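You operate a simulated robot arm through the tools that you are given. There is no shell and no other tool. Be economical: measure what you need, move in short steps, check, and stop when the job is done.

You run a simulated robot arm. Do the job below in one go: nothing can be reset, and whatever is moved stays where it is left.

JOB
Test both flat cores; 60 or harder goes in the green tray, softer in the orange.
Fine: stand the tester back.
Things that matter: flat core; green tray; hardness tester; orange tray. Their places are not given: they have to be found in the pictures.

It is judged by the outcome, as a careful person would: the job done as asked, and still so three seconds after it is handed in. It fails if anything else is knocked over, pushed out of place, dropped, spilled or broken.

ROBOT AND FRAMES
A 7-joint arm with a two-finger parallel gripper, fixed in place. Base frame: the origin is at the foot of the arm, x ahead of it, y to its left, z up; the work surface is at about z = 800. Units: mm, rad, N and s.
With the tool pointing down near the work surface it reaches from about 300 to 700 mm from the base axis. Its first joint turns from -1.152 to 1.152 rad. Payload 1.57 kg.
Tool frame: the origin (TCP) lies between the finger pads and is the grasp point; the fingertips stand 30 mm ahead of it; z points along the fingers, y is the line along which they close. The gripper opens to 110 mm. The fingers are 24 mm wide and 12 mm thick; the gripper's body (48 by 112 mm) begins 78 mm behind the TCP.
Orientation is that of the tool frame in the base frame, as [roll, pitch, yaw] about the fixed x, y, z axes, in that order (R = Rz(yaw) Ry(pitch) Rx(roll)). With the fingers straight down and closing along the base's y, the tool's x points along the base's -x, its y along +y and its z along -z.

CONTROLS
- The arm moves only by the tool servo_tool. Its argument "increments" is one flat list of numbers, 6 for each row, row after row: the shift along the tool's x, y, z in mm, then the turn, a rotation vector about the tool's x, y, z in rad. In form: [dx, dy, dz, ax, ay, az, dx, dy, dz, ax, ay, az, ...]. A call has 1 to 8 rows; each row shifts and turns the commanded pose from where the row before left it, along the tool's axes as they then stand. "hand" is the gripper command, from -1 (shut) to 1 (fully open), values between in proportion, set as the call begins (left out, the last holds). Each row takes 0.2 s and may step no farther than 50 mm and 0.15 rad from the row before; otherwise, or with a gripper value out of range, the whole call is refused. Where a pose cannot be reached the arm comes as near as it can. A force on the tool above 40 N (or 10 N above the force at the start of the call, whichever is more), or a blocked arm, ends the call early, and 0.2 s more pass. Each finger travels about 108 mm/s and halts on what it meets, pressing with about 37 N; the grip force reading is that of the motor and also rises with nothing between the fingers. The clock runs only during rows and for 0.2 s after the last one: add rows that do not move to give the fingers time. The reply holds the time, the measured pose of the TCP, the force on the tool along the base axes, the opening and the grip force, in the units named above and with some noise, with the torque about the TCP (base axes, N m) and any sound that the robot's microphone picked up.
- Cameras (640 x 400 px; columns grow to the right, rows downward): "scene" is fixed at [168.8, -397, 1395.8]; the picture's right is [0.74, -0.68, 0.00], its down [-0.44, -0.48, -0.76] and it looks along [0.51, 0.56, -0.65] (base axes); focal length 326 px, centre (320, 200). "wrist" rides on the gripper at [70, 16, -141] in the tool frame; the picture's right is [-0.23, 0.97, 0.00], its down [-0.86, -0.20, -0.48] and it looks along [-0.47, -0.11, 0.88] (tool axes); focal length 222 px, centre (320, 200).
- get_image(camera): a new picture of that camera. No time passes.
- probe_pixels(camera, pixels): for up to 12 pixels [column, row] of the newest picture of that camera ("zoom" is the newest enlarged one), the place [x, y, z] in the base frame of the surface seen there, good to about 2 mm. No time passes.
- inspect(camera, box): a new picture of the part [left, top, right, bottom] of that camera's present view, enlarged. No time passes.
- sign_off(): hands the job in; it is judged then, once.

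Go step by step. Measure first, check grasps and placings, and put right what went wrong. The budget is 80 turns and 34 pictures, counting those below and the enlarged ones. Unless the task says otherwise, let go and move clear before handing in, and close with one line.

The tools are called after "Emit:" as a command line: name --argument value ..., lists and objects as JSON in quotes. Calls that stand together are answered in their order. servo_tool: Moves the arm, as the interface text tells. Its arguments: {"type":"object","properties":{"increments":{"type":"array"},"hand":{"type":"number"}},"required":["increments"]} The other tools are called the same way: get_image (camera) takes a picture; probe_pixels (camera, pixels) gives the place of the surface under pixels of a picture; inspect (camera, box) takes an enlarged picture of a part of a camera's view; sign_off () hands the job in.

At the start:

```text
clock: 0.0
eef_pos: [416.0, -41.4, 1097.4]
tool_rot: [-3.141, 0.0, 3.141]
wrist_force: [-0.4, -0.5, 0.7]
moment: [0.01, 0.0, 0.0]
gripper_width: 109.9
grip_force: 0.1
```

scene: 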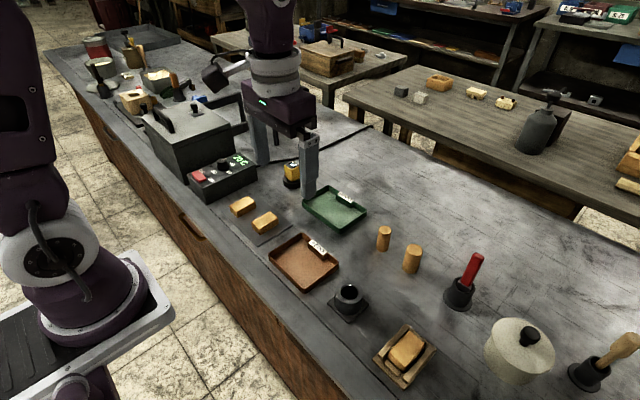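
wrist: 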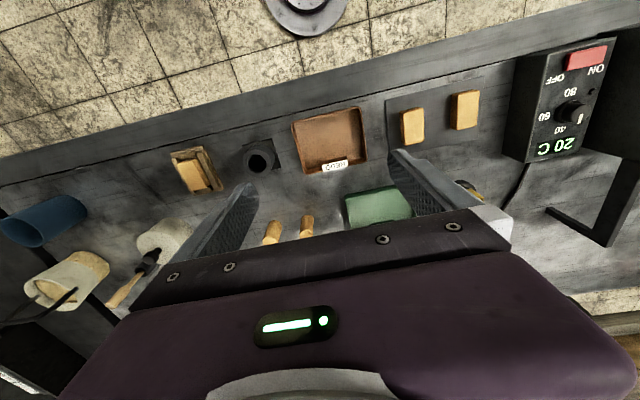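

The picture shows two flat tan blocks near (243,206) and (265,222), trays at (335,208) and (304,262), a yellow gadget at (291,173) and a black socket at (348,300). I'll zoom in to identify the tester and its stand.

Emit:
inspect --camera "scene" --box '[180, 140, 340, 240]'

Emit:
inspect --camera "scene" --box '[290, 220, 530, 390]'

Emit:
inspect --camera "wrist" --box '[370, 70, 530, 200]'

```text
4.00 times, centred on (260, 190) of scene
```

zoom: 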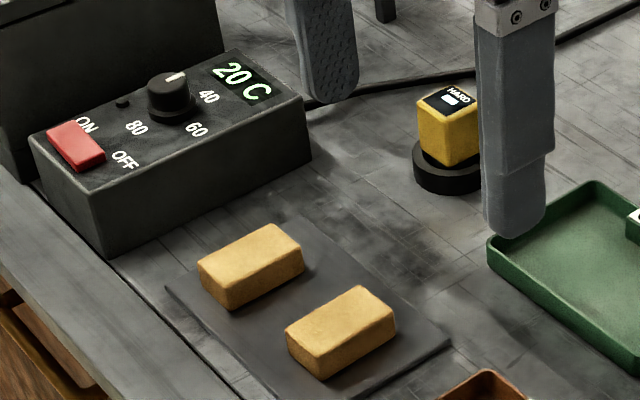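

```text
2.35 times, centred on (410, 305) of scene
```

zoom: 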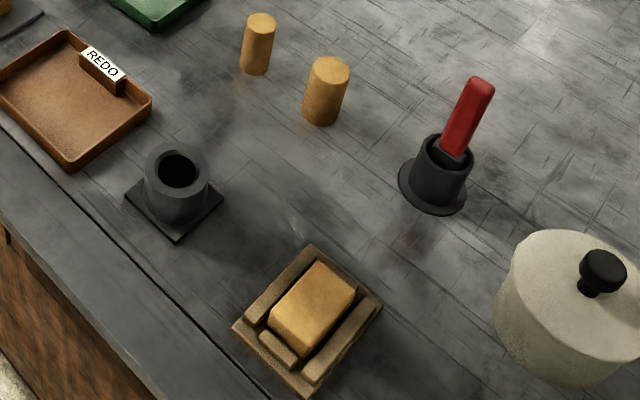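

```text
3.08 times, centred on (450, 135) of wrist
```

zoom: 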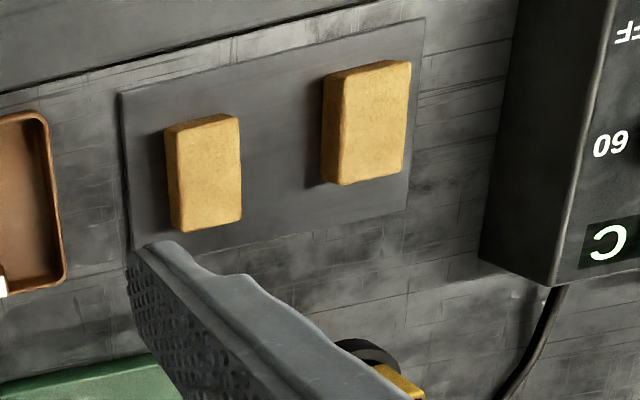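

The yellow "HARD" device on a black round foot is the tester; the two blocks on the grey pad are the flat cores. I'll measure these (the zoom is the wrist one, so I use the scene).

Emit:
servo_tool --increments '[0, -50, 0, 0, 0, 0, 0, -50, 0, 0, 0, 0, 0, -50, 0, 0, 0, 0]'

Emit:
inspect --camera "scene" --box '[220, 140, 380, 240]'

```text
clock: 0.8
eef_pos: [418.3, -189.7, 1095.4]
tool_rot: [-3.141, 0.0, -3.14]
wrist_force: [0.1, -0.9, -0.3]
moment: [0.01, -0.03, 0.0]
gripper_width: 109.7
grip_force: 0.1
```

```text
4.00 times, centred on (300, 190) of scene
```

zoom: 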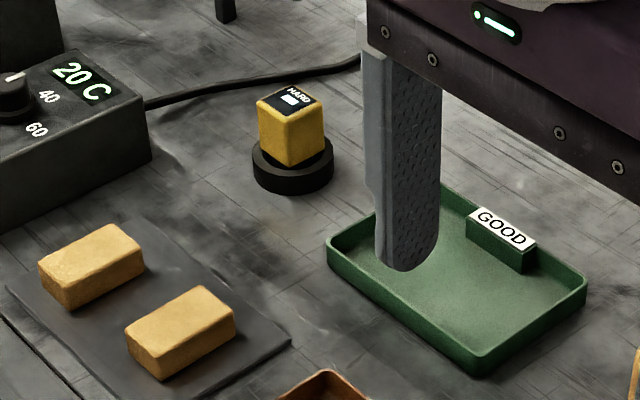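

The tester is now fully in view at zoom (290,130). I'll probe the tester, cores and trays.

Emit:
probe_pixels --camera "zoom" --pixels '[[290, 100], [258, 100], [286, 116], [322, 96], [291, 166], [262, 155], [293, 190], [330, 155], [92, 255], [180, 322], [265, 168], [325, 150]]'

Emit:
probe_pixels --camera "zoom" --pixels '[[40, 263], [113, 226], [143, 258], [70, 282], [127, 328], [203, 288], [235, 315], [160, 352], [330, 240], [478, 365], [585, 285], [250, 225]]'

Emit:
get_image --camera "scene"

Emit:
get_image --camera "wrist"

```text
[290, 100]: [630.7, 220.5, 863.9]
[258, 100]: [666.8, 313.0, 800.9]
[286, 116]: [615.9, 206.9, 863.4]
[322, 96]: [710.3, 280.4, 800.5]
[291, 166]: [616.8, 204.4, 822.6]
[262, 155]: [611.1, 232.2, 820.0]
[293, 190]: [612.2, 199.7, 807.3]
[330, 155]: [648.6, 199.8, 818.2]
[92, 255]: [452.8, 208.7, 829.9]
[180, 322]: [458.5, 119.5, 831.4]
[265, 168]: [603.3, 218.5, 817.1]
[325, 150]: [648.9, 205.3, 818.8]
```

```text
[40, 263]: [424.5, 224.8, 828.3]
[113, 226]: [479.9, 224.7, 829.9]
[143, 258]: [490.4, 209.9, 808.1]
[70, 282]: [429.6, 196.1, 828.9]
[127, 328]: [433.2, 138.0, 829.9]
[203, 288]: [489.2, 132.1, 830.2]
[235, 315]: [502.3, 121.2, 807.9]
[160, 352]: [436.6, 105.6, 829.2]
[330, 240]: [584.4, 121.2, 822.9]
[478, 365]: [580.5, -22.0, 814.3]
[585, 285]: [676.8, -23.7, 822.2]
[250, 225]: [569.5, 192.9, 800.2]
```

```text
27 pictures are left
```

scene: 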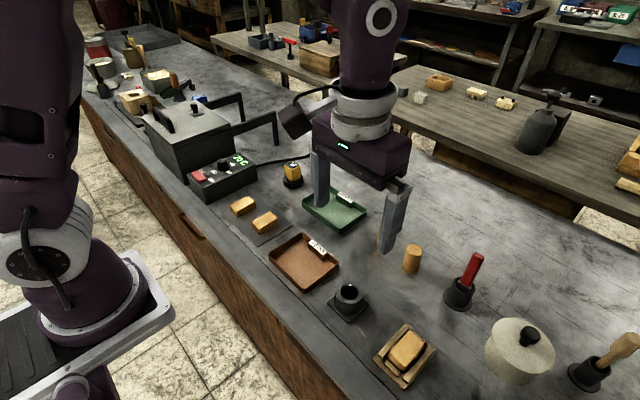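

```text
26 pictures are left
```

wrist: 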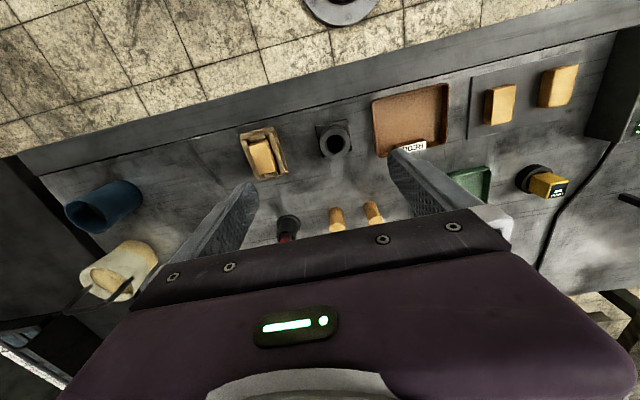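

Tester is at about (630,217), top z 864, in a ring about 18 mm high; cores are about (453,209) and (461,120), tops at 830. Now zoom the wrist view on the tester for its orientation and probe the orange tray.

Emit:
probe_pixels --camera "scene" --pixels '[[270, 257], [297, 234], [338, 265], [305, 291], [302, 264], [318, 246], [345, 196], [333, 212], [244, 226], [272, 244], [224, 208], [291, 229]]'

Emit:
inspect --camera "wrist" --box '[500, 150, 580, 200]'

```text
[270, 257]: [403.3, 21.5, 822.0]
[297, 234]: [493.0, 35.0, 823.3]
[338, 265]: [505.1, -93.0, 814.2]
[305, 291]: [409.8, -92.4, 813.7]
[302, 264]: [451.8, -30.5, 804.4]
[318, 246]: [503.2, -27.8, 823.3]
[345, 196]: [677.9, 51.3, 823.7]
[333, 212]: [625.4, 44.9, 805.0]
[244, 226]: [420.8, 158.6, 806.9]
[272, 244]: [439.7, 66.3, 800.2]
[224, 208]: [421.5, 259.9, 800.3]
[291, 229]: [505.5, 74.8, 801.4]
```

```text
8.00 times, centred on (540, 175) of wrist
```

zoom: 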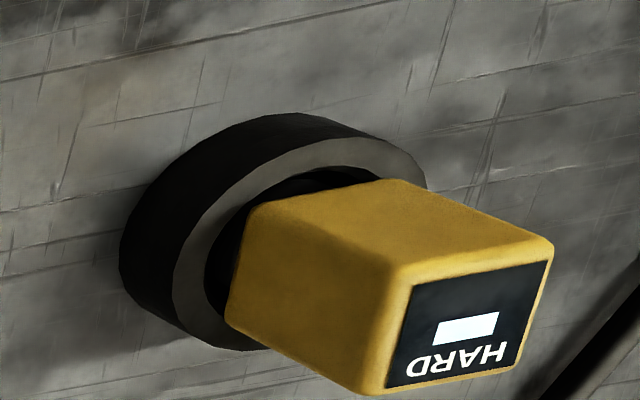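

The tester is a square body standing in a ring holder. I'll probe its top corners and the ring rim.

Emit:
probe_pixels --camera "zoom" --pixels '[[400, 280], [545, 248], [515, 358], [378, 382], [470, 320], [190, 260], [290, 150], [395, 155], [225, 338], [255, 210], [320, 165], [380, 192]]'

```text
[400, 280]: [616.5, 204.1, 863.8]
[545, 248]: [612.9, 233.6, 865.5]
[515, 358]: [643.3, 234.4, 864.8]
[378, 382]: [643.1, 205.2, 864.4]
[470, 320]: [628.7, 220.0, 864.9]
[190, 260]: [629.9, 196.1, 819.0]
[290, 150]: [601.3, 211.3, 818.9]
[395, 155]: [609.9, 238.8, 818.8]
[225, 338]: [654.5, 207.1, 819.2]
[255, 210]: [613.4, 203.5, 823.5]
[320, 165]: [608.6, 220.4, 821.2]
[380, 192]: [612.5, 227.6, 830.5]
```

Tester top centre is about (629,219.5), 30 mm square, sides along the base axes. I'll move above it with fingers closing along y.

Emit:
servo_tool --increments '[-21, 41, 10, 0, 0, 0, -21, 41, 10, 0, 0, 0, -21, 41, 10, 0, 0, 0, -21, 41, 10, 0, 0, 0, -21, 41, 10, 0, 0, 0, -21, 41, 10, 0, 0, 0, -21, 41, 10, 0, 0, 0, -21, 41, 10, 0, 0, 0]' --hand 0.3

Emit:
servo_tool --increments '[-21, 41, 10, 0, 0, 0, -21, 41, 10, 0, 0, 0, 0, 0, 20, 0, 0, 0, 0, 0, 0, 0, 0, 0, 0, 0, 0, 0, 0, 0]'

Emit:
get_image --camera "wrist"

```text
clock: 2.6
eef_pos: [585.6, 135.7, 1016.0]
tool_rot: [-3.14, 0.0, -3.142]
wrist_force: [-0.1, 0.4, 0.0]
moment: [-0.02, -0.01, -0.02]
gripper_width: 71.6
grip_force: 0.0
```

```text
clock: 3.8
eef_pos: [626.2, 218.9, 975.9]
tool_rot: [3.141, 0.0, -3.139]
wrist_force: [0.5, -0.2, 0.4]
moment: [0.02, 0.02, -0.01]
gripper_width: 71.4
grip_force: 0.1
```

```text
24 pictures are left
```

wrist: 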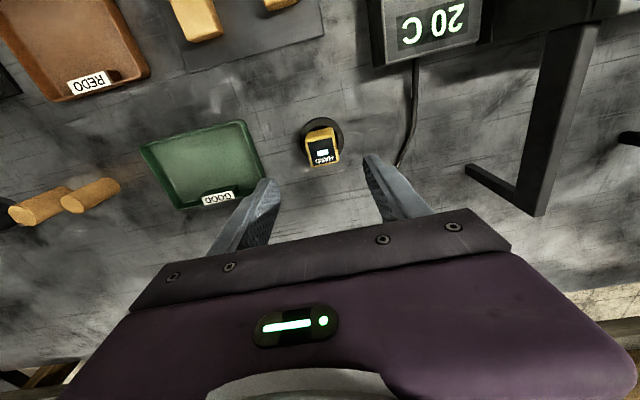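

The tester sits between the fingers at (322,148). I'll descend to z≈855, so the tips stay above the ring.

Emit:
servo_tool --increments '[-2.5, 0.6, 40, 0, 0, 0, 0, 0, 40, 0, 0, 0, 0, 0, 20, 0, 0, 0, 0, 0, 20, 0, 0, 0, 0, 0, 0, 0, 0, 0]'

Emit:
get_image --camera "wrist"

```text
clock: 5.0
eef_pos: [627.6, 220.2, 855.8]
tool_rot: [-3.141, 0.0, -3.138]
wrist_force: [-1.2, 1.0, 0.1]
moment: [-0.01, 0.0, 0.01]
gripper_width: 71.6
grip_force: 0.1
```

```text
23 pictures are left
```

wrist: 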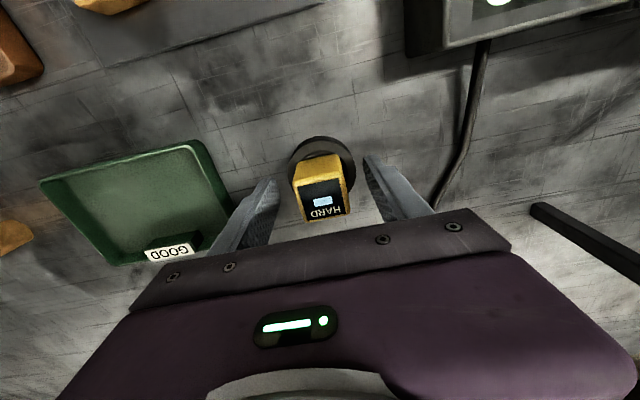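

The tester is centred and its display readable at (322,201). Close on it.

Emit:
servo_tool --increments '[0, 0, 0, 0, 0, 0, 0, 0, 0, 0, 0, 0, 0, 0, 0, 0, 0, 0, 0, 0, 0, 0, 0, 0]' --hand -1

Emit:
servo_tool --increments '[0, 0, -20, 0, 0, 0, 0, 0, -30, 0, 0, 0, 0, 0, -30, 0, 0, 0, 0, 0, 0, 0, 0, 0]'

Emit:
get_image --camera "scene"

```text
clock: 6.0
eef_pos: [627.5, 219.2, 856.8]
tool_rot: [3.141, 0.0, -3.141]
wrist_force: [-0.2, 0.5, -0.3]
moment: [-0.02, -0.02, -0.01]
gripper_width: 35.5
grip_force: 37.0
```

```text
clock: 7.0
eef_pos: [628.7, 220.4, 936.7]
tool_rot: [3.141, 0.001, 3.141]
wrist_force: [-0.5, 0.3, -1.3]
moment: [0.03, 0.0, -0.02]
gripper_width: 35.6
grip_force: 36.7
```

```text
22 pictures are left
```

scene: 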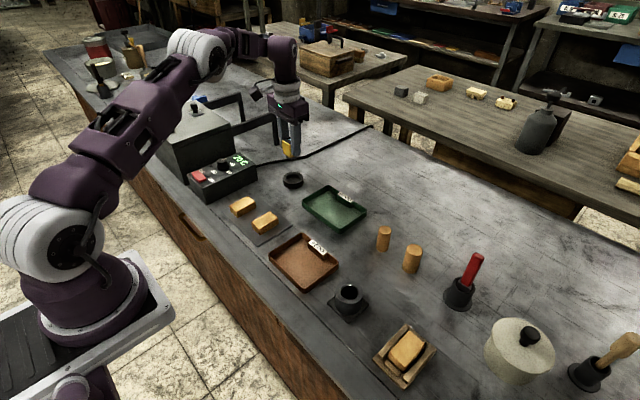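

The tester is lifted and the ring stays at (292,180). I'll zoom to see the tester's lower end and measure the ring hole.

Emit:
inspect --camera "scene" --box '[250, 120, 346, 196]'

Emit:
probe_pixels --camera "scene" --pixels '[[286, 148], [286, 153], [292, 178], [283, 178], [302, 179], [292, 173], [292, 185]]'

```text
5.26 times, centred on (298, 158) of scene
```

zoom: 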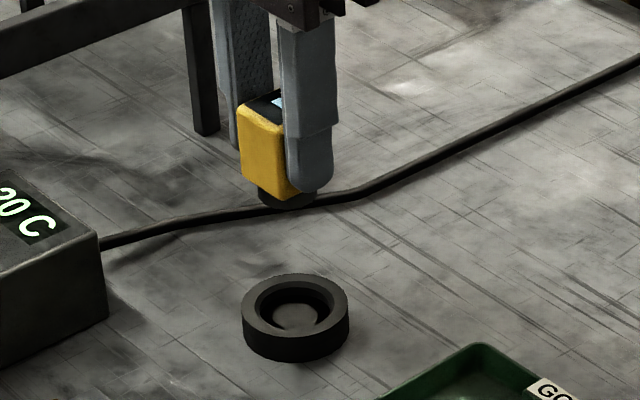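

```text
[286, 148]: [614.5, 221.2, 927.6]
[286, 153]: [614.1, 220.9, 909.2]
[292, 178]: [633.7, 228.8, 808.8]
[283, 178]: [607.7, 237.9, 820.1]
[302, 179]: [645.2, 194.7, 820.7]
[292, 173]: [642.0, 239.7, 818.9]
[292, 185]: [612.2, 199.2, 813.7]
```

The tester has a black round foot; its bottom is about 48 mm under the TCP. Move over core A at (454,209).

Emit:
servo_tool --increments '[44, -3, 0, 0, 0, 0, 44, -3, 0, 0, 0, 0, 44, -3, 0, 0, 0, 0, 43, -2, 0, 0, 0, 0, 0, 0, 30, 0, 0, 0, 0, 0, 10, 0, 0, 0, 0, 0, 0, 0, 0, 0]'

Emit:
inspect --camera "scene" --box '[200, 150, 296, 226]'

```text
clock: 8.6
eef_pos: [453.2, 208.3, 898.5]
tool_rot: [3.14, 0.0, 3.141]
wrist_force: [-0.5, 0.5, -1.6]
moment: [-0.01, 0.0, -0.03]
gripper_width: 35.6
grip_force: 37.0
```

```text
5.26 times, centred on (248, 188) of scene
```

zoom: 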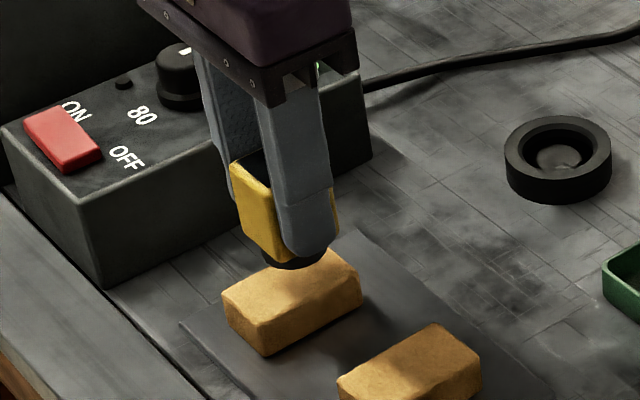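

The tester hovers over core A. I'll lower in small steps until contact.

Emit:
servo_tool --increments '[0, 0, 8, 0, 0, 0, 0, 0, 4, 0, 0, 0, 0, 0, 3, 0, 0, 0, 0, 0, 2, 0, 0, 0, 0, 0, 2, 0, 0, 0, 0, 0, 0, 0, 0, 0]'

```text
clock: 10.0
eef_pos: [455.5, 208.1, 879.8]
tool_rot: [3.139, 0.003, -3.141]
wrist_force: [2.4, 1.6, 31.3]
moment: [0.05, -0.17, 0.04]
gripper_width: 35.9
grip_force: 36.7
```

Contact at z≈880 with 31 N. Read the display.

Emit:
inspect --camera "wrist" --box '[280, 160, 376, 230]'

```text
5.71 times, centred on (328, 195) of wrist
```

zoom: 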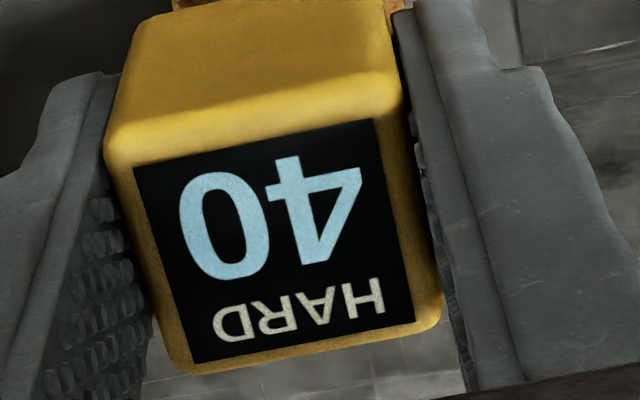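

It reads 40 (upside down). I'll hold a second and check that it is settled.

Emit:
servo_tool --increments '[0, 0, 0, 0, 0, 0, 0, 0, 0, 0, 0, 0, 0, 0, 0, 0, 0, 0, 0, 0, 0, 0, 0, 0, 0, 0, 0, 0, 0, 0]'

Emit:
inspect --camera "wrist" --box '[280, 160, 376, 230]'

```text
clock: 11.2
eef_pos: [454.5, 208.3, 879.7]
tool_rot: [-3.14, 0.001, -3.138]
wrist_force: [7.3, 2.9, 29.4]
moment: [0.17, -0.36, -0.01]
gripper_width: 35.7
grip_force: 37.1
```

```text
5.71 times, centred on (328, 195) of wrist
```

zoom: 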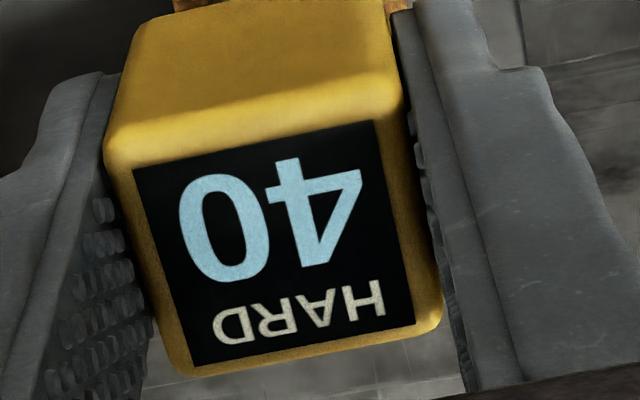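

Core A is steadily 40, so it goes in the orange tray. Next, lift and move over core B at about (462,119), then press.

Emit:
servo_tool --increments '[0, 0, -12, 0, 0, 0, 0, 0, -16, 0, 0, 0, -4, -45, 0, 0, 0, 0, -4, -44, 0, 0, 0, 0, 0, 0, 0, 0, 0, 0, 0, 0, 12, 0, 0, 0, 0, 0, 5, 0, 0, 0]'

Emit:
inspect --camera "wrist" --box '[260, 120, 420, 220]'

```text
clock: 12.8
eef_pos: [461.5, 120.5, 888.8]
tool_rot: [3.14, 0.0, -3.139]
wrist_force: [0.2, 0.1, -3.0]
moment: [0.02, -0.02, 0.01]
gripper_width: 35.4
grip_force: 37.1
```

```text
4.00 times, centred on (340, 170) of wrist
```

zoom: 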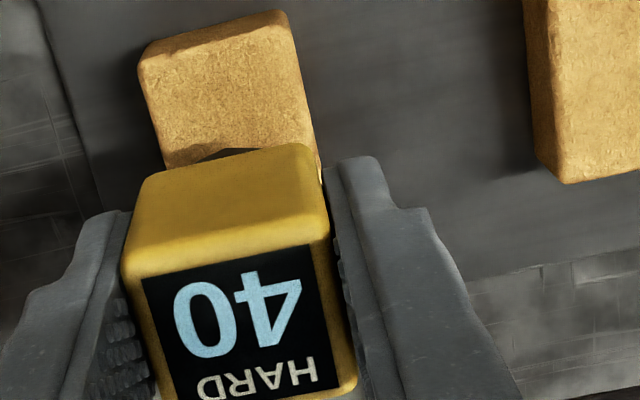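

The display holds its last value. Now press core B.

Emit:
servo_tool --increments '[0, 0, 4, 0, 0, 0, 0, 0, 3, 0, 0, 0, 0, 0, 2, 0, 0, 0, 0, 0, 1.5, 0, 0, 0, 0, 0, 0, 0, 0, 0, 0, 0, 0, 0, 0, 0, 0, 0, 0, 0, 0, 0]'

Emit:
inspect --camera "wrist" --box '[280, 160, 376, 230]'

```text
clock: 14.4
eef_pos: [462.4, 120.8, 880.3]
tool_rot: [-3.141, 0.001, 3.141]
wrist_force: [-1.5, -0.5, 13.1]
moment: [-0.05, 0.06, 0.01]
gripper_width: 35.6
grip_force: 36.7
```

```text
5.71 times, centred on (328, 195) of wrist
```

zoom: 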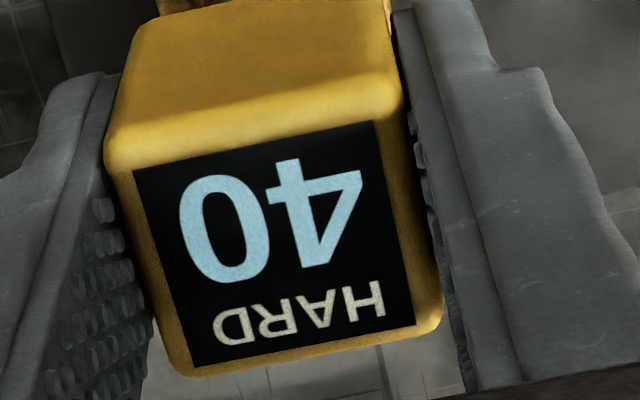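

Only 13 N so far and the display still shows the held 40, so this may be stale. I'll press a little harder, as on A.

Emit:
servo_tool --increments '[0, 0, 1.5, 0, 0, 0, 0, 0, 1, 0, 0, 0, 0, 0, 0, 0, 0, 0, 0, 0, 0, 0, 0, 0, 0, 0, 0, 0, 0, 0]'

Emit:
inspect --camera "wrist" --box '[280, 160, 376, 230]'

```text
clock: 15.6
eef_pos: [463.1, 120.8, 877.6]
tool_rot: [3.142, 0.003, -3.14]
wrist_force: [2.2, 0.9, 31.0]
moment: [0.01, -0.2, -0.04]
gripper_width: 35.7
grip_force: 36.4
```

```text
5.71 times, centred on (328, 195) of wrist
```

zoom: 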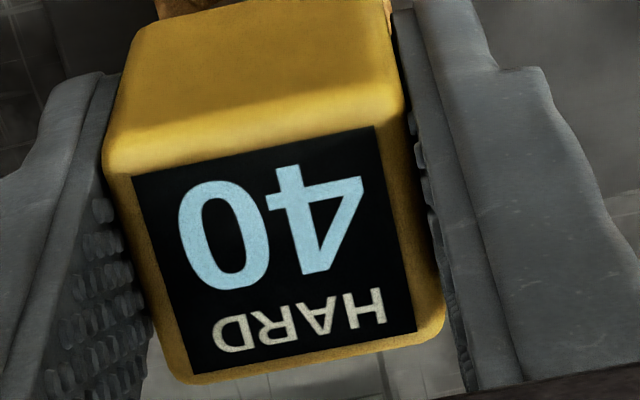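

It still shows 40 at 31 N; I can't tell yet whether that is a fresh reading of B or A's held value. I'll lift clear and re-press afresh.

Emit:
servo_tool --increments '[0, 0, -15, 0, 0, 0, 0, 0, -15, 0, 0, 0, 0, 0, 0, 0, 0, 0, 0, 0, 0, 0, 0, 0, 0, 0, 0, 0, 0, 0]'

Emit:
inspect --camera "wrist" --box '[260, 120, 420, 220]'

Emit:
servo_tool --increments '[0, 0, 15, 0, 0, 0, 0, 0, 9, 0, 0, 0, 0, 0, 4, 0, 0, 0, 0, 0, 2.5, 0, 0, 0, 0, 0, 0, 0, 0, 0, 0, 0, 0, 0, 0, 0, 0, 0, 0, 0, 0, 0]'

Emit:
inspect --camera "wrist" --box '[280, 160, 376, 230]'

```text
clock: 16.8
eef_pos: [461.5, 118.8, 905.9]
tool_rot: [-3.141, 0.001, -3.141]
wrist_force: [0.4, -0.6, -1.6]
moment: [0.02, -0.03, 0.03]
gripper_width: 35.4
grip_force: 37.7
```

```text
4.00 times, centred on (340, 170) of wrist
```

zoom: 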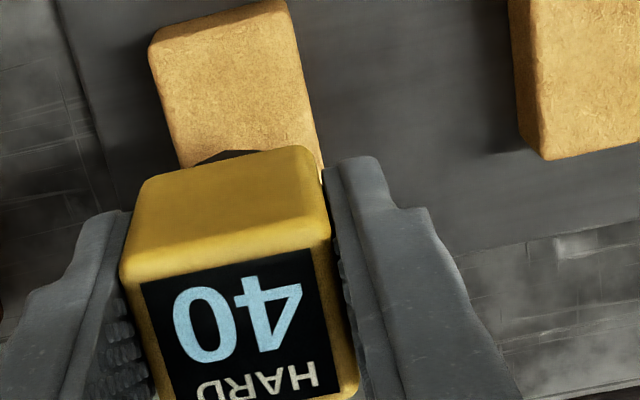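

```text
clock: 18.4
eef_pos: [462.1, 120.6, 876.7]
tool_rot: [-3.141, 0.002, 3.141]
wrist_force: [4.0, -4.2, 30.4]
moment: [-0.18, -0.24, -0.02]
gripper_width: 35.8
grip_force: 36.8
```

```text
5.71 times, centred on (328, 195) of wrist
```

zoom: 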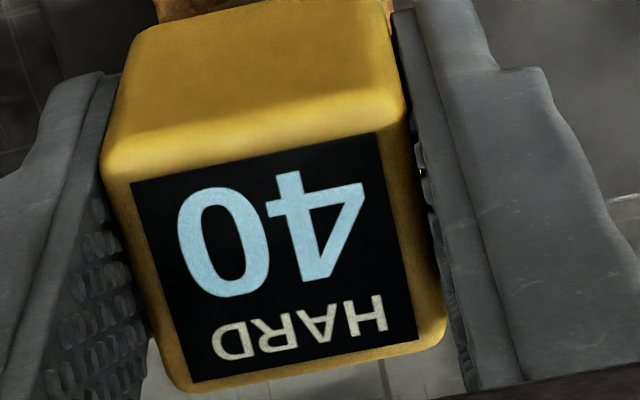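

Still 40, but the display retains its value between presses, so B's reading isn't proven fresh. It was blank on its stand, so I'll return it there (which also re-seats the slightly slipped grip) and see whether it clears.

Emit:
servo_tool --increments '[0, 0, -20, 0, 0, 0, 0, 0, -40, 0, 0, 0, -42, 25, 0, 0, 0, 0, -42, 25, 0, 0, 0, 0, -42, 25, 0, 0, 0, 0, -41, 25, 0, 0, 0, 0, 0, 0, 0, 0, 0, 0]'

Emit:
servo_tool --increments '[0, 0, 30, 0, 0, 0, 0, 0, 25, 0, 0, 0, 0, 0, 10, 0, 0, 0, 0, 0, 5, 0, 0, 0, 0, 0, 5, 0, 0, 0, 0, 0, 0, 0, 0, 0]'

```text
clock: 20.0
eef_pos: [629.4, 218.3, 932.6]
tool_rot: [-3.14, 0.0, 3.141]
wrist_force: [-0.7, 0.2, -1.7]
moment: [0.0, 0.02, 0.03]
gripper_width: 35.7
grip_force: 37.3
```

```text
clock: 21.4
eef_pos: [629.4, 219.3, 860.1]
tool_rot: [-3.141, 0.0, -3.14]
wrist_force: [-1.1, -0.2, -1.0]
moment: [-0.02, -0.01, -0.01]
gripper_width: 35.5
grip_force: 37.3
```

Emit:
servo_tool --increments '[0, 0, 2.5, 0, 0, 0, 0, 0, 2, 0, 0, 0, 0, 0, 0, 0, 0, 0, 0, 0, 0, 0, 0, 0]'

Emit:
inspect --camera "wrist" --box '[260, 120, 400, 230]'

```text
clock: 22.4
eef_pos: [628.9, 218.6, 857.0]
tool_rot: [3.141, 0.0, -3.139]
wrist_force: [-0.4, -1.1, -1.5]
moment: [0.01, -0.01, 0.0]
gripper_width: 35.7
grip_force: 36.9
```

```text
3.64 times, centred on (330, 175) of wrist
```

zoom: 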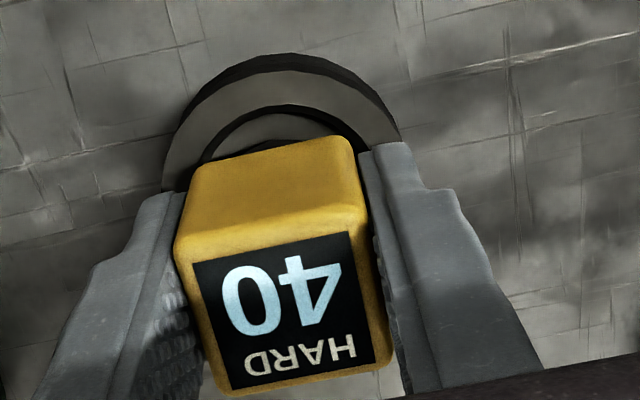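

The tester is over the recess, no contact yet. Lower further in small steps.

Emit:
servo_tool --increments '[0, 0, 1.5, 0, 0, 0, 0, 0, 1.5, 0, 0, 0, 0, 0, 1.5, 0, 0, 0, 0, 0, 0, 0, 0, 0]'

```text
clock: 23.4
eef_pos: [629.4, 220.0, 850.3]
tool_rot: [-3.141, 0.001, -3.139]
wrist_force: [-1.3, 0.7, -1.9]
moment: [0.02, -0.02, -0.03]
gripper_width: 35.5
grip_force: 36.8
```

No contact yet and the fingertips near the ring top (819). I'll measure the tester's top height against the seated value (864.5).

Emit:
inspect --camera "wrist" --box '[260, 120, 400, 230]'

Emit:
probe_pixels --camera "zoom" --pixels '[[300, 250], [250, 350], [340, 350], [205, 270], [270, 210], [280, 130], [180, 150], [390, 125], [290, 90]]'

```text
3.64 times, centred on (330, 175) of wrist
```

zoom: 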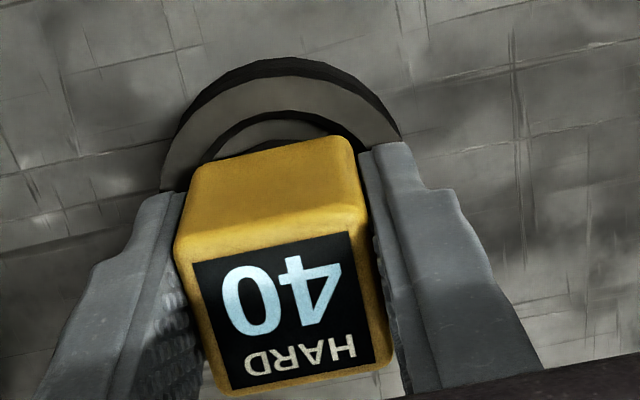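

```text
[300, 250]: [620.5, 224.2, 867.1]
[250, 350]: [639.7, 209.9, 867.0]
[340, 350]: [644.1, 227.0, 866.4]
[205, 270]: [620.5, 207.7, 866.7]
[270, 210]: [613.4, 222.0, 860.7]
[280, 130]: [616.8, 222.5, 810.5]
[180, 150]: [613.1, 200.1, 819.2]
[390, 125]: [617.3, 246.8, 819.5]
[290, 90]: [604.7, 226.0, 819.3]
```

The top is at 866.8, i.e. the tester slid up ~8 mm in the grip and is 2 mm short of seated, with tips about 1 mm above the ring. I'll lower 1 mm and release gently.

Emit:
servo_tool --increments '[0, 0, 0.8, 0, 0, 0, 0, 0, 0, 0, 0, 0]'

Emit:
servo_tool --increments '[0, 0, 0, 0, 0, 0, 0, 0, 0, 0, 0, 0, 0, 0, 0, 0, 0, 0]' --hand -0.1

Emit:
inspect --camera "wrist" --box '[260, 120, 400, 230]'

Emit:
probe_pixels --camera "zoom" --pixels '[[300, 260], [250, 350], [340, 350]]'

```text
clock: 24.0
eef_pos: [629.2, 219.3, 850.8]
tool_rot: [-3.142, 0.001, -3.14]
wrist_force: [0.6, 0.2, -0.8]
moment: [0.01, 0.01, -0.02]
gripper_width: 35.5
grip_force: 36.9
```

```text
clock: 24.8
eef_pos: [628.3, 219.5, 851.6]
tool_rot: [-3.141, 0.0, -3.141]
wrist_force: [0.3, 0.2, 0.4]
moment: [0.03, -0.02, -0.01]
gripper_width: 49.4
grip_force: 0.1
```

```text
3.64 times, centred on (330, 175) of wrist
```

zoom: 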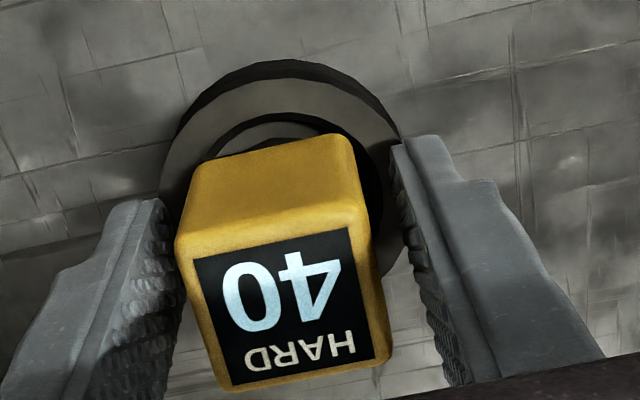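

```text
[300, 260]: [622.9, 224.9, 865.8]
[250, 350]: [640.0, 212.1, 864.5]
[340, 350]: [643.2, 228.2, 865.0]
```

Seated again (top 865) and still showing 40, so the stand doesn't clear it. To find out whether the display refreshes on a new press, I'll regrip it, press once on bare bench at about (560,190), and look.

Emit:
servo_tool --increments '[0, 0, -2, 0, 0, 0, 0, 0, 0, 0, 0, 0, 0, 0, 0, 0, 0, 0, 0, 0, 0, 0, 0, 0]' --hand -1

Emit:
servo_tool --increments '[0, 0, -20, 0, 0, 0, 0, 0, -20, 0, 0, 0, 35, -10, 0, 0, 0, 0, 35, -10, 0, 0, 0, 0, 0, 0, 25, 0, 0, 0, 0, 0, 10, 0, 0, 0, 0, 0, 0, 0, 0, 0]'

Emit:
servo_tool --increments '[0, 0, 3, 0, 0, 0, 0, 0, 3, 0, 0, 0, 0, 0, 2, 0, 0, 0, 0, 0, 0, 0, 0, 0]'

```text
clock: 25.8
eef_pos: [628.5, 219.7, 852.9]
tool_rot: [-3.142, 0.001, -3.14]
wrist_force: [0.0, 0.6, 0.1]
moment: [-0.02, -0.02, 0.06]
gripper_width: 35.8
grip_force: 36.8
```

```text
clock: 27.4
eef_pos: [558.4, 199.6, 860.0]
tool_rot: [3.141, -0.001, 3.141]
wrist_force: [-0.6, 0.3, -2.3]
moment: [-0.01, 0.0, -0.04]
gripper_width: 35.8
grip_force: 37.5
```

```text
clock: 28.4
eef_pos: [558.9, 199.3, 851.1]
tool_rot: [3.141, 0.001, -3.141]
wrist_force: [-0.1, 0.2, -1.2]
moment: [-0.01, -0.01, -0.01]
gripper_width: 35.3
grip_force: 36.9
```

Emit:
servo_tool --increments '[0, 0, 2, 0, 0, 0, 0, 0, 2, 0, 0, 0, 0, 0, 0, 0, 0, 0, 0, 0, 0, 0, 0, 0]'

```text
clock: 29.4
eef_pos: [559.4, 199.6, 848.0]
tool_rot: [3.14, 0.002, -3.138]
wrist_force: [-6.5, -0.2, 30.2]
moment: [-0.04, 0.2, -0.02]
gripper_width: 35.7
grip_force: 36.7
```

Contact with the bench at 30 N. Look at the display.

Emit:
inspect --camera "wrist" --box '[280, 160, 376, 230]'

```text
5.71 times, centred on (328, 195) of wrist
```

zoom: 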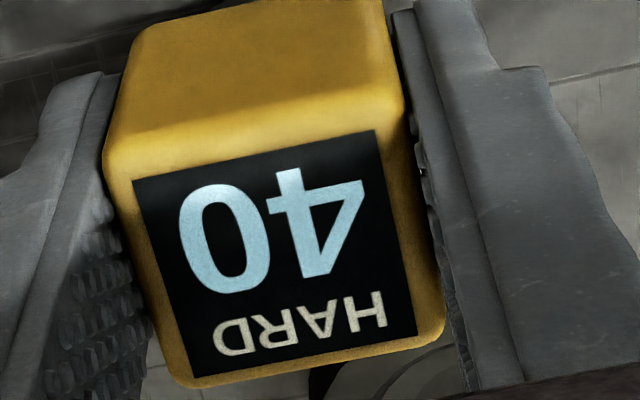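

The bench leaves 40 standing, so only cores register or it holds. One more decisive try: press core B with a long firm hold.

Emit:
servo_tool --increments '[0, 0, -30, 0, 0, 0, 0, 0, -40, 0, 0, 0, 32.3, -26.7, 0, 0, 0, 0, 32.3, -26.7, 0, 0, 0, 0, 32.4, -26.6, 0, 0, 0, 0, 0, 0, 0, 0, 0, 0, 0, 0, 30, 0, 0, 0, 0, 0, 5, 0, 0, 0]'

Emit:
servo_tool --increments '[0, 0, 3, 0, 0, 0, 0, 0, 3, 0, 0, 0, 0, 0, 2, 0, 0, 0, 0, 0, 0, 0, 0, 0, 0, 0, 0, 0, 0, 0, 0, 0, 0, 0, 0, 0]'

```text
clock: 31.2
eef_pos: [463.7, 118.4, 881.6]
tool_rot: [3.141, 0.001, 3.141]
wrist_force: [0.9, 0.1, -2.9]
moment: [0.01, -0.03, 0.0]
gripper_width: 35.6
grip_force: 36.6
```

```text
clock: 32.6
eef_pos: [463.3, 118.6, 873.9]
tool_rot: [3.141, 0.001, 3.142]
wrist_force: [5.6, -5.4, 30.0]
moment: [-0.23, -0.3, -0.05]
gripper_width: 35.4
grip_force: 37.6
```

Emit:
servo_tool --increments '[0, 0, 0, 0, 0, 0, 0, 0, 0, 0, 0, 0, 0, 0, 0, 0, 0, 0, 0, 0, 0, 0, 0, 0, 0, 0, 0, 0, 0, 0, 0, 0, 0, 0, 0, 0, 0, 0, 0, 0, 0, 0]'

Emit:
inspect --camera "wrist" --box '[240, 120, 400, 230]'

```text
clock: 34.2
eef_pos: [462.6, 119.0, 872.6]
tool_rot: [-3.14, 0.0, -3.141]
wrist_force: [1.9, 0.0, 29.0]
moment: [-0.02, -0.21, -0.01]
gripper_width: 35.6
grip_force: 36.8
```

```text
3.64 times, centred on (320, 175) of wrist
```

zoom: 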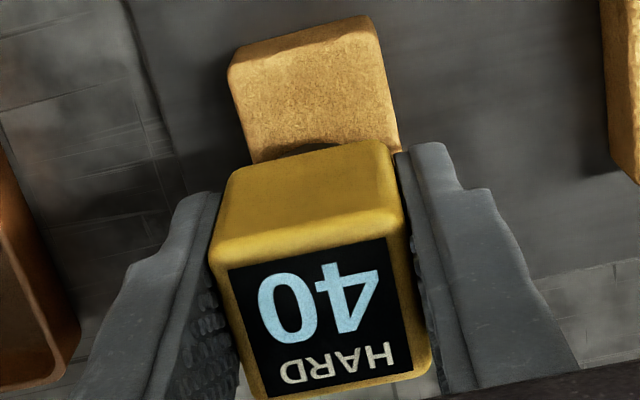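

Held for 2 s at 29 N on B, four presses in all, and it always reads 40; so both cores are softer than 60 → orange. Return the tester to its stand.

Emit:
servo_tool --increments '[0, 0, -20, 0, 0, 0, 0, 0, -40, 0, 0, 0, -42, 25, 0, 0, 0, 0, -42, 25, 0, 0, 0, 0, -42, 25, 0, 0, 0, 0, -41, 25, 0, 0, 0, 0, 0, 0, 0, 0, 0, 0]'

Emit:
servo_tool --increments '[0, 0, 40, 0, 0, 0, 0, 0, 20, 0, 0, 0, 0, 0, 10, 0, 0, 0, 0, 0, 0, 0, 0, 0, 0, 0, 0, 0, 0, 0]'

Emit:
inspect --camera "wrist" --box '[260, 120, 400, 230]'

Emit:
probe_pixels --camera "zoom" --pixels '[[300, 250], [250, 350], [340, 350], [180, 150], [290, 90]]'

```text
clock: 35.8
eef_pos: [626.9, 220.0, 931.8]
tool_rot: [-3.141, -0.002, 3.14]
wrist_force: [-0.2, 0.1, -1.2]
moment: [0.02, 0.04, 0.0]
gripper_width: 35.7
grip_force: 36.6
```

```text
clock: 37.0
eef_pos: [628.2, 219.3, 863.6]
tool_rot: [3.14, 0.0, -3.14]
wrist_force: [0.8, 0.6, -1.8]
moment: [-0.04, -0.03, -0.01]
gripper_width: 35.4
grip_force: 37.0
```

```text
3.64 times, centred on (330, 175) of wrist
```

zoom: 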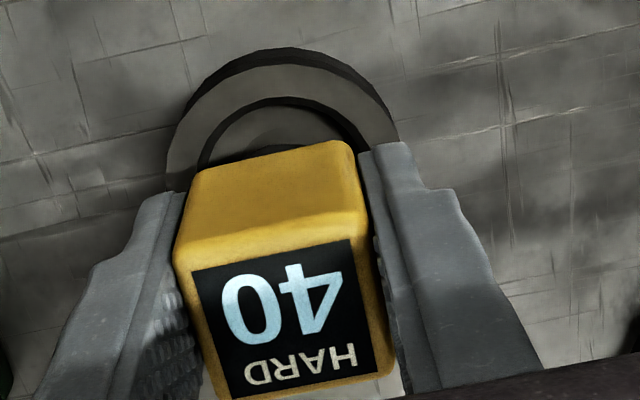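

```text
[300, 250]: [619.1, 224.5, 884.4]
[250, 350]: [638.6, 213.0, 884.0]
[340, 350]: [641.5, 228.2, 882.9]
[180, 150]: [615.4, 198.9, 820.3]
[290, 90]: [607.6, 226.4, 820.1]
```

The grip slid again: top is 20 mm above the TCP, so the tips would hit the ring before it seats. I'll stand it briefly on the bare bench at (558,199) and regrip lower... first move there and come down gently.

Emit:
servo_tool --increments '[0, 0, -30, 0, 0, 0, 35, -10, 0, 0, 0, 0, 35, -10, 0, 0, 0, 0, 0, 0, 30, 0, 0, 0, 0, 0, 12, 0, 0, 0, 0, 0, 4, 0, 0, 0, 0, 0, 0, 0, 0, 0, 0, 0, 0, 0, 0, 0]'

Emit:
servo_tool --increments '[0, 0, 1.5, 0, 0, 0, 0, 0, 0, 0, 0, 0]'

Emit:
servo_tool --increments '[0, 0, 1, 0, 0, 0, 0, 0, 0, 0, 0, 0]'

```text
clock: 38.8
eef_pos: [558.8, 198.8, 846.8]
tool_rot: [-3.141, 0.0, -3.141]
wrist_force: [0.5, -0.9, -1.1]
moment: [0.01, 0.0, 0.04]
gripper_width: 35.7
grip_force: 37.1
```

```text
clock: 39.4
eef_pos: [560.1, 197.5, 844.4]
tool_rot: [-3.141, -0.001, 3.141]
wrist_force: [-0.7, 0.3, -1.7]
moment: [-0.02, 0.01, 0.01]
gripper_width: 35.7
grip_force: 37.2
```

```text
clock: 40.0
eef_pos: [559.0, 199.1, 844.1]
tool_rot: [-3.141, -0.002, -3.14]
wrist_force: [-0.4, 0.0, 1.1]
moment: [-0.02, 0.0, -0.02]
gripper_width: 35.7
grip_force: 36.5
```

Light contact begins (force −1.5 → +1). Release, rise 10 mm, and regrip.

Emit:
servo_tool --increments '[0, 0, 0.5, 0, 0, 0, 0, 0, 0, 0, 0, 0]'

Emit:
servo_tool --increments '[0, 0, 0, 0, 0, 0, 0, 0, 0, 0, 0, 0, 0, 0, 0, 0, 0, 0, 0, 0, -6, 0, 0, 0, 0, 0, -5, 0, 0, 0, 0, 0, 0, 0, 0, 0]' --hand -0.1

Emit:
servo_tool --increments '[0, 0, 0, 0, 0, 0, 0, 0, 0, 0, 0, 0, 0, 0, 0, 0, 0, 0, 0, 0, 0, 0, 0, 0]' --hand -1

Emit:
servo_tool --increments '[0, 0, -20, 0, 0, 0, 0, 0, -20, 0, 0, 0, -35, 10, 0, 0, 0, 0, -35, 10, 0, 0, 0, 0, 0, 0, 20, 0, 0, 0, 0, 0, 10, 0, 0, 0, 0, 0, 0, 0, 0, 0, 0, 0, 0, 0, 0, 0]'

Emit:
inspect --camera "wrist" --box '[260, 120, 400, 230]'

Emit:
probe_pixels --camera "zoom" --pixels '[[300, 260], [250, 350], [340, 350], [180, 150], [290, 90]]'

```text
clock: 40.6
eef_pos: [559.1, 199.6, 844.1]
tool_rot: [3.141, 0.0, -3.141]
wrist_force: [-1.6, -2.7, 6.9]
moment: [-0.11, 0.08, 0.01]
gripper_width: 35.9
grip_force: 37.4
```

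```text
clock: 42.0
eef_pos: [560.3, 198.4, 856.3]
tool_rot: [3.14, 0.0, -3.14]
wrist_force: [0.4, -0.4, 0.6]
moment: [-0.01, -0.06, -0.01]
gripper_width: 49.2
grip_force: 0.2
```

```text
clock: 43.0
eef_pos: [559.4, 200.0, 856.3]
tool_rot: [3.141, 0.0, -3.141]
wrist_force: [-0.6, -1.4, 3.2]
moment: [-0.07, 0.05, 0.03]
gripper_width: 35.8
grip_force: 36.9
```

```text
clock: 44.8
eef_pos: [628.5, 220.7, 865.6]
tool_rot: [-3.141, -0.001, -3.14]
wrist_force: [-0.4, 0.1, -1.9]
moment: [-0.02, 0.0, 0.0]
gripper_width: 35.5
grip_force: 37.3
```

```text
3.64 times, centred on (330, 175) of wrist
```

zoom: 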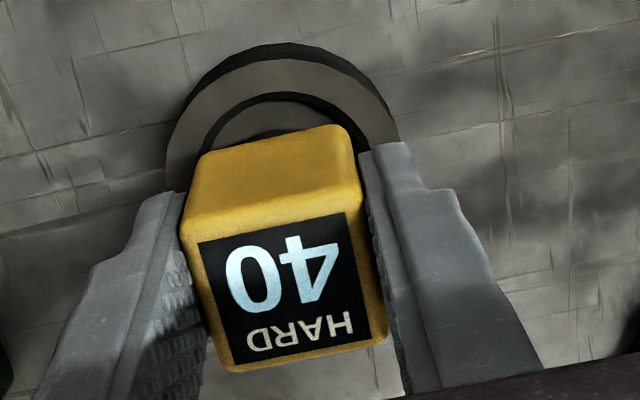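

```text
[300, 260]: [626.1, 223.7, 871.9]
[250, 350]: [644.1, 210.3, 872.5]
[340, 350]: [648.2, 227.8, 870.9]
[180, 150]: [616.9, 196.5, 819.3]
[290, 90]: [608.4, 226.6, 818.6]
```

Now the top is 872 with TCP 865.6, leaving ample tip clearance. Lower ~7 mm in small steps, then release.

Emit:
servo_tool --increments '[0, 0, 4, 0, 0, 0, 0, 0, 2, 0, 0, 0, 0, 0, 1, 0, 0, 0, 0, 0, 0, 0, 0, 0]'

Emit:
servo_tool --increments '[0, 0, 0.7, 0, 0, 0, 0, 0, 0, 0, 0, 0]'

```text
clock: 45.8
eef_pos: [628.9, 219.5, 858.4]
tool_rot: [-3.141, 0.0, -3.139]
wrist_force: [-0.6, 0.9, -1.5]
moment: [0.02, -0.03, 0.0]
gripper_width: 35.8
grip_force: 37.2
```

```text
clock: 46.4
eef_pos: [629.7, 220.1, 859.7]
tool_rot: [-3.141, 0.0, -3.138]
wrist_force: [-3.0, -0.6, 10.7]
moment: [0.0, 0.23, 0.01]
gripper_width: 35.4
grip_force: 36.9
```

Contact at the seated height. Release and rise.

Emit:
servo_tool --increments '[0, 0, 0, 0, 0, 0, 0, 0, 0, 0, 0, 0, 0, 0, 0, 0, 0, 0, 0, 0, -30, 0, 0, 0, 0, 0, -45, 0, 0, 0, 0, 0, 0, 0, 0, 0]' --hand 0.1

Emit:
get_image --camera "wrist"

Emit:
probe_pixels --camera "wrist" --pixels '[[320, 160], [325, 172], [310, 172], [335, 172], [322, 180]]'

```text
clock: 47.8
eef_pos: [627.9, 220.0, 929.7]
tool_rot: [3.141, -0.001, 3.142]
wrist_force: [0.3, 0.2, 0.2]
moment: [-0.01, -0.01, 0.02]
gripper_width: 60.5
grip_force: 0.1
```

```text
5 pictures are left
```

wrist: 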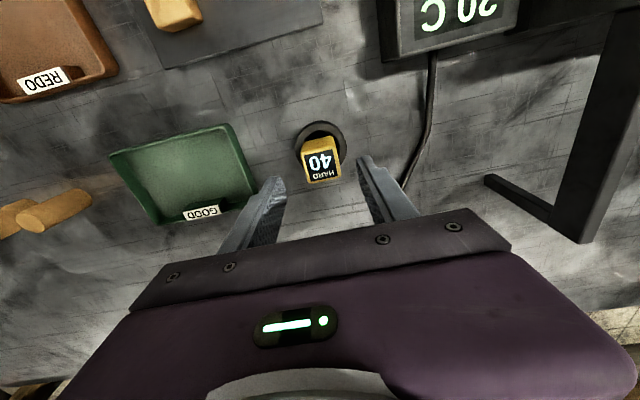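

```text
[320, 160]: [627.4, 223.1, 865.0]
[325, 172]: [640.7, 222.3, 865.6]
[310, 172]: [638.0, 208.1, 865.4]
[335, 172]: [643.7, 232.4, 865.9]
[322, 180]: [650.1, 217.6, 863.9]
```

The tester stands level in its ring (top z≈865). Now to core A: move over (454,208.5) and take a high grip at z≈849 so the fingertips stay above the tray walls later.

Emit:
servo_tool --increments '[43.6, -2.7, 0, 0, 0, 0, 43.6, -2.7, 0, 0, 0, 0, 43.6, -2.7, 0, 0, 0, 0, 43.7, -2.6, 0, 0, 0, 0, 0, 0, 35, 0, 0, 0, 0, 0, 35, 0, 0, 0, 0, 0, 0, 0, 0, 0, 0, 0, 0, 0, 0, 0]'

Emit:
get_image --camera "wrist"

Emit:
probe_pixels --camera "wrist" --pixels '[[320, 180], [320, 165], [320, 195], [305, 180], [335, 180]]'

```text
clock: 49.6
eef_pos: [453.9, 209.8, 861.6]
tool_rot: [3.141, 0.001, 3.141]
wrist_force: [0.4, -0.3, -0.2]
moment: [0.0, -0.04, -0.01]
gripper_width: 60.5
grip_force: 0.1
```

```text
4 pictures are left
```

wrist: 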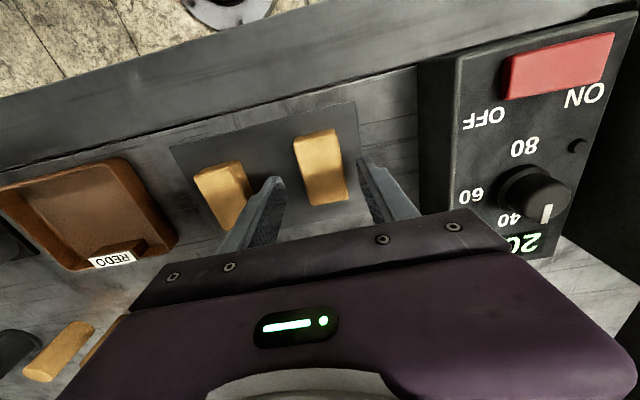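

```text
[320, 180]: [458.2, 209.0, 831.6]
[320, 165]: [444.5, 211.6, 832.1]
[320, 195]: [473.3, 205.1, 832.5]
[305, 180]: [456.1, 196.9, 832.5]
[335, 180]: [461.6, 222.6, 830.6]
```

Core A is centred between the fingers (top z≈831.8). Descend 13 mm, grip and lift; also probe the orange tray walls in this picture.

Emit:
probe_pixels --camera "wrist" --pixels '[[60, 200], [3, 192], [125, 163], [178, 238], [75, 265], [150, 200], [25, 225], [125, 248], [90, 230], [12, 205], [135, 175], [160, 225]]'

Emit:
servo_tool --increments '[0, 0, 13, 0, 0, 0, 0, 0, 0, 0, 0, 0]'

Emit:
servo_tool --increments '[0, 0, 0, 0, 0, 0, 0, 0, 0, 0, 0, 0, 0, 0, 0, 0, 0, 0, 0, 0, 0, 0, 0, 0]' --hand -1

Emit:
servo_tool --increments '[0, 0, -20, 0, 0, 0, 0, 0, -40, 0, 0, 0, 0, 0, 0, 0, 0, 0, 0, 0, 0, 0, 0, 0]'

```text
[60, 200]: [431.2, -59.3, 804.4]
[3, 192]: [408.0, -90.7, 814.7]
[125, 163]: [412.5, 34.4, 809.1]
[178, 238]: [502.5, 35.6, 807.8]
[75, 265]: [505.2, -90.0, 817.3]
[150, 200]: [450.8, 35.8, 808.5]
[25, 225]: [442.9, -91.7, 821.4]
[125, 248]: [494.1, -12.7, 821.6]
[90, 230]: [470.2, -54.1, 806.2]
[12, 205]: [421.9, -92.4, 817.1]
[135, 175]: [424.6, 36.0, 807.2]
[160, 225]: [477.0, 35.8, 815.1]
```

```text
clock: 50.2
eef_pos: [453.7, 208.5, 847.4]
tool_rot: [3.141, 0.001, 3.141]
wrist_force: [-0.2, 0.2, 0.0]
moment: [0.03, 0.01, -0.01]
gripper_width: 60.4
grip_force: 0.0
```

```text
clock: 51.2
eef_pos: [453.7, 209.6, 848.8]
tool_rot: [3.14, 0.001, -3.141]
wrist_force: [0.1, 0.1, 0.5]
moment: [0.01, -0.04, 0.0]
gripper_width: 34.9
grip_force: 37.0
```

```text
clock: 52.2
eef_pos: [452.7, 208.2, 907.7]
tool_rot: [-3.141, 0.0, -3.14]
wrist_force: [0.6, 0.4, -0.3]
moment: [0.0, -0.02, 0.03]
gripper_width: 34.8
grip_force: 37.0
```

Core A is held (34.8 mm wide). The tray interior is about x 407–490, y −89…32, so A goes to (443,−57) and B to (443,0).

Emit:
servo_tool --increments '[2, -45, 0, 0, 0, 0, 2, -45, 0, 0, 0, 0, 2, -45, 0, 0, 0, 0, 2, -45, 0, 0, 0, 0, 2, -45, 0, 0, 0, 0, 1, -40.5, 0, 0, 0, 0, 0, 0, 20, 0, 0, 0, 0, 0, 0, 0, 0, 0]'

Emit:
get_image --camera "wrist"

Emit:
probe_pixels --camera "wrist" --pixels '[[320, 185], [320, 150], [300, 170], [340, 170]]'

```text
clock: 54.0
eef_pos: [441.9, -56.2, 889.6]
tool_rot: [-3.141, 0.0, -3.141]
wrist_force: [0.2, -0.4, -0.1]
moment: [0.0, 0.02, -0.02]
gripper_width: 34.8
grip_force: 36.8
```

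```text
3 pictures are left
```

wrist: 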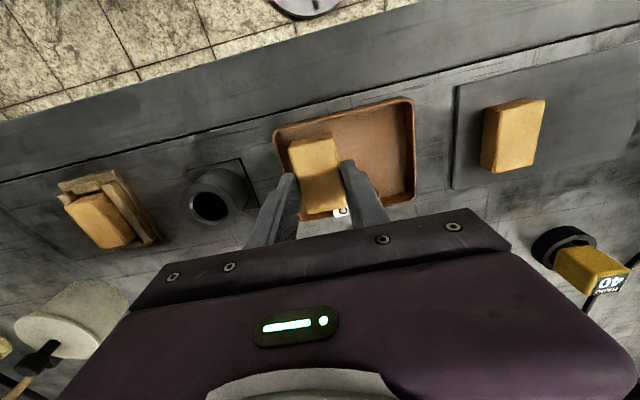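

```text
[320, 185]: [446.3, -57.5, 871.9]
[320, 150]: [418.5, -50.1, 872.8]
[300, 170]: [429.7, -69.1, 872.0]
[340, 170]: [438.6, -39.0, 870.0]
```

Core A hangs over the tray (316,170) with its top 18 mm below the TCP. Lower to just above the floor, then feel for contact.

Emit:
servo_tool --increments '[0, 0, 25, 0, 0, 0, 0, 0, 9, 0, 0, 0, 0, 0, 2, 0, 0, 0, 0, 0, 0, 0, 0, 0]'

Emit:
servo_tool --increments '[0, 0, 1, 0, 0, 0, 0, 0, 0, 0, 0, 0]'

```text
clock: 55.0
eef_pos: [441.0, -57.3, 852.1]
tool_rot: [-3.142, -0.001, -3.141]
wrist_force: [-1.0, 0.1, -0.2]
moment: [0.02, -0.02, 0.02]
gripper_width: 34.7
grip_force: 37.4
```

```text
clock: 55.6
eef_pos: [442.7, -56.4, 851.0]
tool_rot: [3.141, -0.001, -3.14]
wrist_force: [-0.9, -0.6, -0.7]
moment: [-0.03, 0.01, 0.01]
gripper_width: 35.2
grip_force: 37.0
```

Emit:
servo_tool --increments '[0, 0, 1, 0, 0, 0, 0, 0, 0, 0, 0, 0]'

```text
clock: 56.2
eef_pos: [442.7, -57.6, 850.1]
tool_rot: [3.141, 0.0, 3.14]
wrist_force: [-0.2, 0.6, -0.5]
moment: [-0.02, -0.03, 0.04]
gripper_width: 35.1
grip_force: 37.5
```

Emit:
servo_tool --increments '[0, 0, 0.8, 0, 0, 0, 0, 0, 0, 0, 0, 0]'

```text
clock: 56.8
eef_pos: [442.6, -56.9, 850.1]
tool_rot: [-3.14, 0.001, 3.141]
wrist_force: [0.4, -1.2, -0.6]
moment: [0.02, 0.02, -0.02]
gripper_width: 34.9
grip_force: 36.7
```

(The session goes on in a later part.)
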